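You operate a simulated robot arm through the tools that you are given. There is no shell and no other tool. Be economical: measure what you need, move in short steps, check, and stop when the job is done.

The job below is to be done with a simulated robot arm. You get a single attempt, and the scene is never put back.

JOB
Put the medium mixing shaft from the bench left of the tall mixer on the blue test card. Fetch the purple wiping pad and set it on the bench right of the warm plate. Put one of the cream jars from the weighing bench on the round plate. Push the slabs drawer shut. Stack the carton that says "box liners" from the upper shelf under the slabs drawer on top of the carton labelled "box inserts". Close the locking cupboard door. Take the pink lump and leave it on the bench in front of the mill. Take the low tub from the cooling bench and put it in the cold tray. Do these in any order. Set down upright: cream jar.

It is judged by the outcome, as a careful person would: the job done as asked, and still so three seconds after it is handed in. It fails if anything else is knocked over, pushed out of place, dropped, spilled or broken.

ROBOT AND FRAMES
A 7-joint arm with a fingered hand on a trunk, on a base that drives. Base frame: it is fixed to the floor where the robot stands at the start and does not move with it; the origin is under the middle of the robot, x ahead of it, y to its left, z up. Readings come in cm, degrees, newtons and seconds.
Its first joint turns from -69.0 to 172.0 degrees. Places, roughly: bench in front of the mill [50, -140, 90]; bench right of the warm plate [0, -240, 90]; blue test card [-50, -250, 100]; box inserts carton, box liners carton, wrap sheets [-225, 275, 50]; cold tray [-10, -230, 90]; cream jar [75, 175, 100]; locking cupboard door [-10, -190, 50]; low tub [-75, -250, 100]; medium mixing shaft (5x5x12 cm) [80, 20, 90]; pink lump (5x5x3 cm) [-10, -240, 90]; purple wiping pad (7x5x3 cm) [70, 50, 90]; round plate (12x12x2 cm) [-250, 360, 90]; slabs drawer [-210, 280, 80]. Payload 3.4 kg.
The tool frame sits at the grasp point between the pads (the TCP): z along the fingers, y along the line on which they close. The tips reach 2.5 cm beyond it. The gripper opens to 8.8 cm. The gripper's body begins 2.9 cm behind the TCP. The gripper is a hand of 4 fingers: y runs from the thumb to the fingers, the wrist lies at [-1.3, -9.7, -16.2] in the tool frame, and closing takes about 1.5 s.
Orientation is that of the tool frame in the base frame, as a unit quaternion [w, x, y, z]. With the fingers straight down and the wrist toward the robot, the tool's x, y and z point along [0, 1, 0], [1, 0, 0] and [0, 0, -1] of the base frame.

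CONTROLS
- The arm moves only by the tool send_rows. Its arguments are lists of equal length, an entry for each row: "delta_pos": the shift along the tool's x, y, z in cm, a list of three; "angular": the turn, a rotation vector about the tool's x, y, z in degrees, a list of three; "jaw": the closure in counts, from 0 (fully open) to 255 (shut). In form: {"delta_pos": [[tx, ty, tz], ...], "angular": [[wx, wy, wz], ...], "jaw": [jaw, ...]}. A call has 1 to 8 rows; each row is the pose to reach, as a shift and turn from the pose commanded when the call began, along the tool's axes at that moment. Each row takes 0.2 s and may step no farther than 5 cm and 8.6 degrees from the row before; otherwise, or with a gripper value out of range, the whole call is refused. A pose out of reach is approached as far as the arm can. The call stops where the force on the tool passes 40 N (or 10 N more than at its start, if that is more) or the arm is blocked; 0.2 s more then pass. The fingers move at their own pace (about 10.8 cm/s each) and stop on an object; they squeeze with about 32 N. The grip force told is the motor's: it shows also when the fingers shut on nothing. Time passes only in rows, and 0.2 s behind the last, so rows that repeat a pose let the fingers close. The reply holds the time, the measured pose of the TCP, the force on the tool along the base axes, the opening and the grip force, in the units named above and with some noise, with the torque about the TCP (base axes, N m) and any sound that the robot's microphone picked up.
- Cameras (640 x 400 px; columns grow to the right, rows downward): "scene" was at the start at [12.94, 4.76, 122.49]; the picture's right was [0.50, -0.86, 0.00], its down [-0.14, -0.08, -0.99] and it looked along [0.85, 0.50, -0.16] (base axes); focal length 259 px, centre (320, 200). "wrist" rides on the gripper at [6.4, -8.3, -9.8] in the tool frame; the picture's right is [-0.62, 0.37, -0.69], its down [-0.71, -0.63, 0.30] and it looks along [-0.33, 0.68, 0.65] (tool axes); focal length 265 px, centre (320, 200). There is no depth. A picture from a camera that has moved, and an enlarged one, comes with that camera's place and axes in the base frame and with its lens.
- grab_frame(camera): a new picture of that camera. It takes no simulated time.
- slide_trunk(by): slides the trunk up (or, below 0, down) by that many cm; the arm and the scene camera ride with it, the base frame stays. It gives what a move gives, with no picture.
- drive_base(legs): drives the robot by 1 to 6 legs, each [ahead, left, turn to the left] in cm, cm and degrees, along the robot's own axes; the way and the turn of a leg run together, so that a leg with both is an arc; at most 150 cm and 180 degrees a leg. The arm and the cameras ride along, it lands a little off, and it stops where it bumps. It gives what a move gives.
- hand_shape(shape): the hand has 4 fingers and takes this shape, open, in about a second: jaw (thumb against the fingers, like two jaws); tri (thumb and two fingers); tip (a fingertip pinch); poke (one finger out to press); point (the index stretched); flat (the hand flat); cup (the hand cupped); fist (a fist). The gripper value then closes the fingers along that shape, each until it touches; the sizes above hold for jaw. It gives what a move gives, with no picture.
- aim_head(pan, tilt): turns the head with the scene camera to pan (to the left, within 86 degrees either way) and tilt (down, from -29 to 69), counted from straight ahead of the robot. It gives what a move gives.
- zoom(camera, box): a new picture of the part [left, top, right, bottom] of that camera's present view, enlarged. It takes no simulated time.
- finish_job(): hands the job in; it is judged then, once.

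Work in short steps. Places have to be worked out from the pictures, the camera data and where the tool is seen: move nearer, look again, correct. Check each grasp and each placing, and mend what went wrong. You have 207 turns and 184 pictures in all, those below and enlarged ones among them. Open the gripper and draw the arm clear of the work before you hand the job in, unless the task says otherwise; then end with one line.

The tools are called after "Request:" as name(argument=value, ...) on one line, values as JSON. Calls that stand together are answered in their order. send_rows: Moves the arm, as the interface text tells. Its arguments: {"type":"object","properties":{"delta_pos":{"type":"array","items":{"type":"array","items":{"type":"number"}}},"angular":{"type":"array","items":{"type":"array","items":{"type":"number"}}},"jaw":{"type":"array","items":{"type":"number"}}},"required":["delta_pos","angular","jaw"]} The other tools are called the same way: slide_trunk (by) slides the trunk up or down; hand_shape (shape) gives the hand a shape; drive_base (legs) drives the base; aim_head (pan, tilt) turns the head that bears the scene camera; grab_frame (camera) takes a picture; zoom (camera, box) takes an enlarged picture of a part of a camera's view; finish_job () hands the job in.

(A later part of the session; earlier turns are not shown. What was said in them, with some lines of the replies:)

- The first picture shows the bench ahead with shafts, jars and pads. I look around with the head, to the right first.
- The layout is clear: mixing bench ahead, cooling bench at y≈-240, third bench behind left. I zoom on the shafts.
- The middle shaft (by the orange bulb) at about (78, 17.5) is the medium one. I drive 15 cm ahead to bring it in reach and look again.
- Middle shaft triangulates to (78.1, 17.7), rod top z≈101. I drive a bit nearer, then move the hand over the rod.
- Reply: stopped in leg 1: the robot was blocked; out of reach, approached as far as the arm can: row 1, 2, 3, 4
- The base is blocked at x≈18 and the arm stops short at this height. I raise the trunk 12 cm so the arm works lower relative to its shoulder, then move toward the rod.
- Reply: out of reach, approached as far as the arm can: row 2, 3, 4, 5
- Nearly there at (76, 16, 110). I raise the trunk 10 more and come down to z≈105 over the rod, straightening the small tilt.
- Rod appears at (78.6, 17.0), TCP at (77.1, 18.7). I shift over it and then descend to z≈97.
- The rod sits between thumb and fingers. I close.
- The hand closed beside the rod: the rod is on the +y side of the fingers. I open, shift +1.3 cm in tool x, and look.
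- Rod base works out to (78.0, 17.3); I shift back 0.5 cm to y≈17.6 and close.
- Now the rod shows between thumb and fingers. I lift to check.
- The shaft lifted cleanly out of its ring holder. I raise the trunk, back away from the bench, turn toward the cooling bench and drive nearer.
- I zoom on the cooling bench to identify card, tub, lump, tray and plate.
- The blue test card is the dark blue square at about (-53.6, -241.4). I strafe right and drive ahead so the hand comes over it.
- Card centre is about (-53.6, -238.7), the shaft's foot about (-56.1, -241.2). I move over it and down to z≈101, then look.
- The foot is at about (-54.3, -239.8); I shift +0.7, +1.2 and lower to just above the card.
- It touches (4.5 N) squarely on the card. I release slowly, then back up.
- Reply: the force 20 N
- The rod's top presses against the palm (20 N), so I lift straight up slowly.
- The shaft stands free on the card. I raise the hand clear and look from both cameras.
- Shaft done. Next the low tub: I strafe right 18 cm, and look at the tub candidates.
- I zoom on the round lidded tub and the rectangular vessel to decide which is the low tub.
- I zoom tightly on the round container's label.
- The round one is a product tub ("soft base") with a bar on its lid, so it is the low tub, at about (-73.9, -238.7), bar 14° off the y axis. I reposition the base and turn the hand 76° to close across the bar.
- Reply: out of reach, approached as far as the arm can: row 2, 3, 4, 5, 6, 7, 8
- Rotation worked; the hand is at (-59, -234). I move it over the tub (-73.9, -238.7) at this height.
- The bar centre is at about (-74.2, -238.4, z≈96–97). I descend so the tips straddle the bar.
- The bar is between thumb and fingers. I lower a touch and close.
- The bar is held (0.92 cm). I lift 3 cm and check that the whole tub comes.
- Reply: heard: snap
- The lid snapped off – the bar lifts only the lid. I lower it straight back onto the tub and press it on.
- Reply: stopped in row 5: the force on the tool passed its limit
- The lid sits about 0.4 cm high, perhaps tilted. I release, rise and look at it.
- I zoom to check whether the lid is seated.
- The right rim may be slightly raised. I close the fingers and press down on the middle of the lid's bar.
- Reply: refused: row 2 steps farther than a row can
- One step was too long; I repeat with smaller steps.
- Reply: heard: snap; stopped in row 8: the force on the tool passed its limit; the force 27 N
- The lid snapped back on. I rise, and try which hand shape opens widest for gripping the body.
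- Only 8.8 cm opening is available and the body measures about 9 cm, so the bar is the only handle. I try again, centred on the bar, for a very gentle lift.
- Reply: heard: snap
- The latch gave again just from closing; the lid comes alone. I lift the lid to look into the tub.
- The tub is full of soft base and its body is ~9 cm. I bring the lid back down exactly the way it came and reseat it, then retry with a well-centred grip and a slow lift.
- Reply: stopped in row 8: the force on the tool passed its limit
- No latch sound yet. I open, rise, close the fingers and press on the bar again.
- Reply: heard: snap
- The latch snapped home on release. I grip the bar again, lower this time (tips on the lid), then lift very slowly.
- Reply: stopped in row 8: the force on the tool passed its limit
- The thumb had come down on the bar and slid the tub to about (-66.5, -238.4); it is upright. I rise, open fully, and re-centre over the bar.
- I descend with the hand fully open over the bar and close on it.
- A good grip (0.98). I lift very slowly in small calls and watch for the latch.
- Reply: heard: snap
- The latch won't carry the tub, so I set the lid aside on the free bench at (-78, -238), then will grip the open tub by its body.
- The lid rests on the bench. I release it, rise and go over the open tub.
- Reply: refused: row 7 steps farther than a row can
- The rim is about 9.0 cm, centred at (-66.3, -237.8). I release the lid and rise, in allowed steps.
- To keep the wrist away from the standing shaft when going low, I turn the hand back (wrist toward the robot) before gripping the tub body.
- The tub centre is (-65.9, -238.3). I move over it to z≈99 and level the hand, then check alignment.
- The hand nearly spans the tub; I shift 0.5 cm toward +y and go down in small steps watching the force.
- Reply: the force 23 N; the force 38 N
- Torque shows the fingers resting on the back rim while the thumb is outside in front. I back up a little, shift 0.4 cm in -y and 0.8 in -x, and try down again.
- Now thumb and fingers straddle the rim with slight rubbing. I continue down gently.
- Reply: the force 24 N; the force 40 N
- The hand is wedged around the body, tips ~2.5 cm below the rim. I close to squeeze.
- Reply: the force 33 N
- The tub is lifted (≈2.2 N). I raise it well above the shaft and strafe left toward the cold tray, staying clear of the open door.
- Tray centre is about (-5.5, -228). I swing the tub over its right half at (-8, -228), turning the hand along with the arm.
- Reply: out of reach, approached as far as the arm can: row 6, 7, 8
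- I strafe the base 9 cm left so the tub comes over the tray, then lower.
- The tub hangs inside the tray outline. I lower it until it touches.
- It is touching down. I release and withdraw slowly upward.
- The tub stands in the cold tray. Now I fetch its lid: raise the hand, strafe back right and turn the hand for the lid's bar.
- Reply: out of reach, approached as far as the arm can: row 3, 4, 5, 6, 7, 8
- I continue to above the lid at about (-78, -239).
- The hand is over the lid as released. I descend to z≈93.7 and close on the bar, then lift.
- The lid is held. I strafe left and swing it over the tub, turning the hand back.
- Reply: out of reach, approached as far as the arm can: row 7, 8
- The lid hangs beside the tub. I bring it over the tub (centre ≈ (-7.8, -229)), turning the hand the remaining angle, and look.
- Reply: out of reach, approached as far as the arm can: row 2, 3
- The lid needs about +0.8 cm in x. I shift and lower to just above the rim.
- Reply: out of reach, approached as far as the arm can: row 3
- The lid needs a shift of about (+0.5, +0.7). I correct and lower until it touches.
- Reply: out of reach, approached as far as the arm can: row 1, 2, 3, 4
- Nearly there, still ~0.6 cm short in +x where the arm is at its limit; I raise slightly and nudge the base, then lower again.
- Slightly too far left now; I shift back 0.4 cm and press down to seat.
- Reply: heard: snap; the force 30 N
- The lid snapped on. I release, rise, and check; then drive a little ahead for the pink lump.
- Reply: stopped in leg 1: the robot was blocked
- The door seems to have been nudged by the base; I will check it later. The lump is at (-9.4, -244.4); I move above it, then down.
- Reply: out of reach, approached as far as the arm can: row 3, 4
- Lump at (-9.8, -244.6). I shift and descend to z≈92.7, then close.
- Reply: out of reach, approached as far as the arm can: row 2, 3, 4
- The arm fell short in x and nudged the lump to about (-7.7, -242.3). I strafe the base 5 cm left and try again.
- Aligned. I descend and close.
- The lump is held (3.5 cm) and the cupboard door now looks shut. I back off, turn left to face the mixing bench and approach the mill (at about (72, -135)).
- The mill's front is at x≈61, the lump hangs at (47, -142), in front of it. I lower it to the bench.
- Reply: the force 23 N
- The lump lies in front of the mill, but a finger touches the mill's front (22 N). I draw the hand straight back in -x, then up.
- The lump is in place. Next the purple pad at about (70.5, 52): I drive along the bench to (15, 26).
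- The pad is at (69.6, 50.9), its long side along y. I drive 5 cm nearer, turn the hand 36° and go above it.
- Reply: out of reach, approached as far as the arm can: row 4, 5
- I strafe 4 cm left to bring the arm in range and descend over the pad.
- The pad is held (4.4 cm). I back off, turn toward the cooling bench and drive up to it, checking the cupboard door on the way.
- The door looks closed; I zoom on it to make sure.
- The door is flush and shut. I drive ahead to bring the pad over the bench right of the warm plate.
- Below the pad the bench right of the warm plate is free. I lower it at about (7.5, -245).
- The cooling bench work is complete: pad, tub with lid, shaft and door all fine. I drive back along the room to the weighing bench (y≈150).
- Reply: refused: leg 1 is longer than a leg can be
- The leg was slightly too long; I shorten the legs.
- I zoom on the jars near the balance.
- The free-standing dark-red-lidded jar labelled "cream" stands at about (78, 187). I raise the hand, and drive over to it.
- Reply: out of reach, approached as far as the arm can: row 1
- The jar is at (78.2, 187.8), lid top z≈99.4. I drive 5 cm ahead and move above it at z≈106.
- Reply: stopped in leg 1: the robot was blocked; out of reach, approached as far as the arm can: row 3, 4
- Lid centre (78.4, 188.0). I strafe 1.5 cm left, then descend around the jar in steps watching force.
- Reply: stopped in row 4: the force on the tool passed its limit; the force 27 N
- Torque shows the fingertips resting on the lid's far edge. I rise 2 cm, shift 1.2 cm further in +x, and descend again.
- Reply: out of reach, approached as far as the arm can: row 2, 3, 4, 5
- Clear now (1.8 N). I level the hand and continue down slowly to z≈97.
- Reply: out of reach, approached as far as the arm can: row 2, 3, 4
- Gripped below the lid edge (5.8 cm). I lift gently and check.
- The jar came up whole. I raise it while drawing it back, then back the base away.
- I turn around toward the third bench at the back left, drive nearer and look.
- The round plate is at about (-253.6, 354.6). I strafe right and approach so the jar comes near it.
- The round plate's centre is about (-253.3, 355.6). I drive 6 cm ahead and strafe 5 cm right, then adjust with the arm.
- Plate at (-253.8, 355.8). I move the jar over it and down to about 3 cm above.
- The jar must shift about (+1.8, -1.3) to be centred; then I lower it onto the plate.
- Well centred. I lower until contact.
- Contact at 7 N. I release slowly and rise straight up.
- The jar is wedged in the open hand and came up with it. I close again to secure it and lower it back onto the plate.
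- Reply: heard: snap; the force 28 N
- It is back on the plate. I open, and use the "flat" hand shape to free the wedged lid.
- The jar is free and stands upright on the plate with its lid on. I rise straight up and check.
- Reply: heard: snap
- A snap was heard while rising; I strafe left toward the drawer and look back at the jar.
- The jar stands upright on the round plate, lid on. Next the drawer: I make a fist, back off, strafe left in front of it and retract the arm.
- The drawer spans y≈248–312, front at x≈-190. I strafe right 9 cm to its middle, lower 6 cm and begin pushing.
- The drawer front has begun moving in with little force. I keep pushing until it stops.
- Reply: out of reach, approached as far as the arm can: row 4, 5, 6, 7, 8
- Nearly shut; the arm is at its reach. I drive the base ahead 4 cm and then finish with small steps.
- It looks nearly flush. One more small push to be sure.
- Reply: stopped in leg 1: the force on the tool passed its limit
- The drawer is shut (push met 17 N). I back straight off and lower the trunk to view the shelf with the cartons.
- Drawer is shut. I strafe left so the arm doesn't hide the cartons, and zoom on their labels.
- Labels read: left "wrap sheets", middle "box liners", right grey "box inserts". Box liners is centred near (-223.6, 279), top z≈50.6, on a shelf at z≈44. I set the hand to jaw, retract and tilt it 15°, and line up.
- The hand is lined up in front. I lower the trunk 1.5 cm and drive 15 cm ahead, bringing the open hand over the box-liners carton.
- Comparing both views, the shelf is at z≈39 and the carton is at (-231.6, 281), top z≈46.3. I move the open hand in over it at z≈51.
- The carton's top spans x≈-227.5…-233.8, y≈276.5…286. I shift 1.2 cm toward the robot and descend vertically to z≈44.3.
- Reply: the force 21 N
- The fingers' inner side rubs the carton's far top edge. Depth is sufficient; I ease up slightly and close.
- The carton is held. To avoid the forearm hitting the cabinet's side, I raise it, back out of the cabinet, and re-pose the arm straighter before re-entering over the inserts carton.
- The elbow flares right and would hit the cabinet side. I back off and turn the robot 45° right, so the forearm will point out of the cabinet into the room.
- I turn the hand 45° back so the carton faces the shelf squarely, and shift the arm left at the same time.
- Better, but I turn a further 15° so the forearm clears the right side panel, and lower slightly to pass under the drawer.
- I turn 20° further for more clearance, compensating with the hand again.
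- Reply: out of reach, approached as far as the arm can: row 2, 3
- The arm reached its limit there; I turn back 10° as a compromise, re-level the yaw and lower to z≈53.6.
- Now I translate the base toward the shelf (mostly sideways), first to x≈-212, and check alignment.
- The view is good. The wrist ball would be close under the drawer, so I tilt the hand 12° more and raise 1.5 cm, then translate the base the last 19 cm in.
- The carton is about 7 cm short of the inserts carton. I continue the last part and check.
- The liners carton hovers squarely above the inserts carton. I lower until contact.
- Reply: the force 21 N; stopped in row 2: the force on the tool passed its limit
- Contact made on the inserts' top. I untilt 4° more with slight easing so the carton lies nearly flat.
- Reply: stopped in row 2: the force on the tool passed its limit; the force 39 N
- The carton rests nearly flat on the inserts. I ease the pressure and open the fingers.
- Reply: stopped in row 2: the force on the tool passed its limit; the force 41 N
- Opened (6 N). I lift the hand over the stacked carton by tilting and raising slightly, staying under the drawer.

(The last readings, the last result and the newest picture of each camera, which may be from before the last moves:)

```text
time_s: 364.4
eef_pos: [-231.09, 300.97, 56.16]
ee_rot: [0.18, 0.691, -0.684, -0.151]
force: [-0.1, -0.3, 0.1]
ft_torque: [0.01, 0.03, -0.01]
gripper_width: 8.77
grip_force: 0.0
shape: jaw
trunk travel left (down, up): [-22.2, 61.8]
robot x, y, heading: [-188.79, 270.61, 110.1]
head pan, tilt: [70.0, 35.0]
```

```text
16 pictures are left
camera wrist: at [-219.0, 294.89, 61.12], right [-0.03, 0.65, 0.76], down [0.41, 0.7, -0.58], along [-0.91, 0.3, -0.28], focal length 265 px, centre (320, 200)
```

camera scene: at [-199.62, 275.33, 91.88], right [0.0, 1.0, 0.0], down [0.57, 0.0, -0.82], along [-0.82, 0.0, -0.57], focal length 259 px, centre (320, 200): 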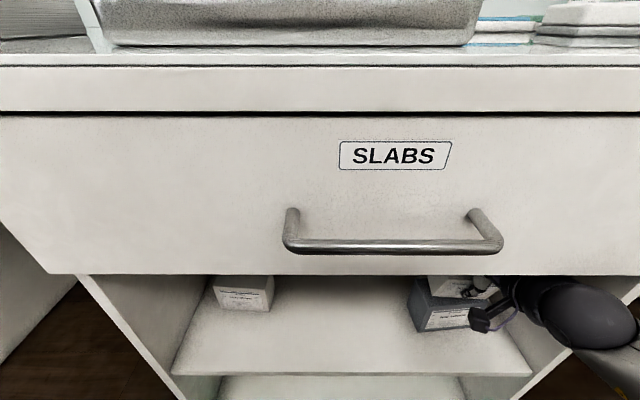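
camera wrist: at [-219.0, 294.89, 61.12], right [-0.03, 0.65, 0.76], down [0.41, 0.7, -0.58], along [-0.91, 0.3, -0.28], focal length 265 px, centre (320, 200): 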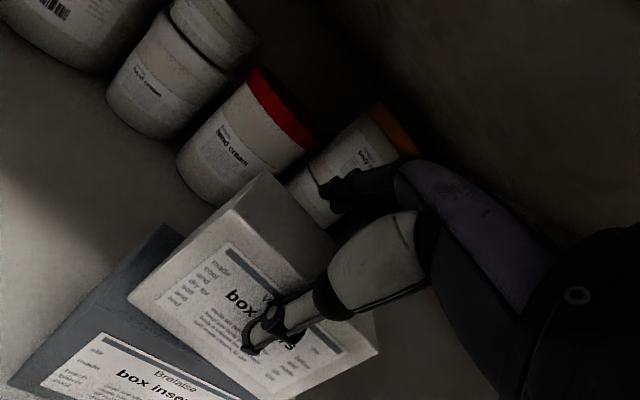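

Free of contact. I add a little more tilt and height for margin, then back the base straight out of the cabinet.

Request:
send_rows(delta_pos=[[0, 0.2, -0.35], [0, 0.4, -0.7]], angular=[[-2.5, 0, 0], [-5, 0, 0]], jaw=[0, 0])

Request:
drive_base(legs=[[-4.1, -11.3, 0]])

Request:
grab_frame(camera="wrist")

```text
time_s: 365.1
eef_pos: [-230.95, 301.01, 56.91]
ee_rot: [0.21, 0.683, -0.676, -0.181]
force: [-0.1, 0.1, 0.0]
ft_torque: [0.02, -0.02, 0.0]
gripper_width: 8.79
grip_force: 0.0
shape: jaw
trunk travel left (down, up): [-22.2, 61.8]
robot x, y, heading: [-188.91, 270.58, 110.5]
head pan, tilt: [70.0, 35.0]
```

```text
time_s: 366.3
eef_pos: [-218.88, 301.03, 56.72]
ee_rot: [0.209, 0.682, -0.677, -0.181]
force: [-0.3, 1.0, 0.3]
ft_torque: [0.0, 0.01, -0.02]
gripper_width: 8.78
grip_force: 0.1
shape: jaw
trunk travel left (down, up): [-22.2, 61.8]
robot x, y, heading: [-177.17, 270.76, 110.4]
head pan, tilt: [70.0, 35.0]
```

```text
15 pictures are left
camera wrist: at [-206.49, 294.96, 60.83], right [0.04, 0.65, 0.76], down [0.36, 0.7, -0.62], along [-0.93, 0.3, -0.2], focal length 265 px, centre (320, 200)
```

wrist: 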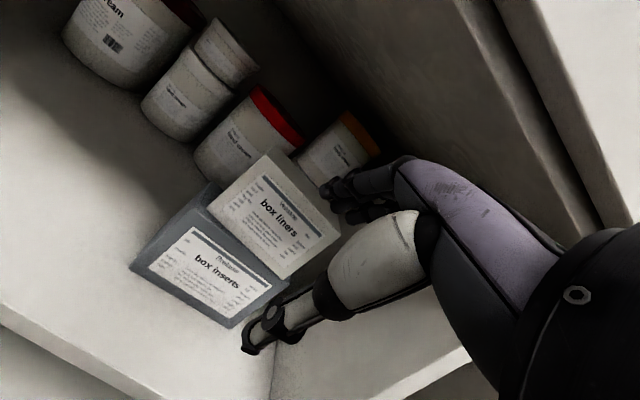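

Box liners sits stacked on box inserts. I back fully away and take a final look at this cabinet and bench.

Request:
drive_base(legs=[[-15, -42, 0]])

Request:
aim_head(pan=68, tilt=18)

Request:
grab_frame(camera="scene")

Request:
zoom(camera="scene", box=[180, 100, 460, 260])

```text
time_s: 369.0
eef_pos: [-174.62, 301.32, 56.91]
ee_rot: [0.209, 0.682, -0.677, -0.18]
force: [-0.3, -1.1, -0.3]
ft_torque: [0.03, 0.0, 0.01]
gripper_width: 8.78
grip_force: 0.1
shape: jaw
trunk travel left (down, up): [-22.2, 61.8]
robot x, y, heading: [-132.37, 270.93, 109.9]
head pan, tilt: [70.0, 35.0]
```

```text
time_s: 369.8
eef_pos: [-174.45, 301.3, 56.82]
ee_rot: [0.21, 0.683, -0.677, -0.179]
force: [0.4, -0.2, -0.6]
ft_torque: [0.0, -0.01, 0.01]
gripper_width: 8.76
grip_force: 0.1
shape: jaw
trunk travel left (down, up): [-22.2, 61.8]
robot x, y, heading: [-132.46, 271.35, 109.8]
head pan, tilt: [68.0, 18.0]
```

```text
14 pictures are left
camera scene: at [-143.62, 276.0, 94.58], right [0.03, 1.0, 0.0], down [0.31, -0.01, -0.95], along [-0.95, 0.03, -0.31], focal length 259 px, centre (320, 200)
```

scene: 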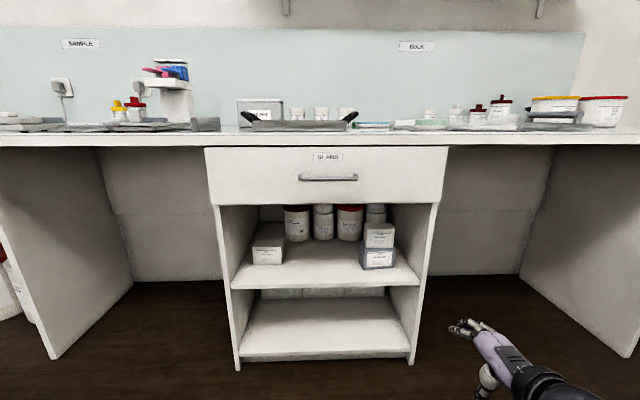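

```text
2.29 times, centred on (320, 180) of scene
camera zoom: at [-143.62, 276.0, 94.58], right [0.03, 1.0, 0.0], down [0.31, -0.01, -0.95], along [-0.95, 0.03, -0.31], focal length 591 px, centre (320, 246)
```

zoom: 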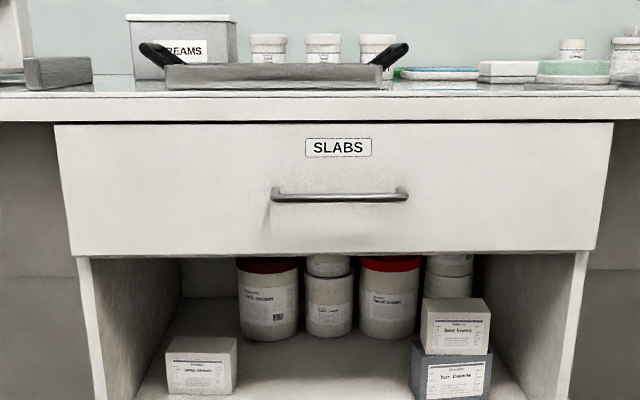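

All eight placements look right, the gripper is open and the arm is clear. I hand in the job.

Request:
finish_job()

```text
The job is handed in.
```

All eight parts of the job are done and handed in. While I moved the low tub its lid came off twice or more and the tub slid a few centimetres on the bench. The lid snapped back on, and the tub now stands in the cold tray.
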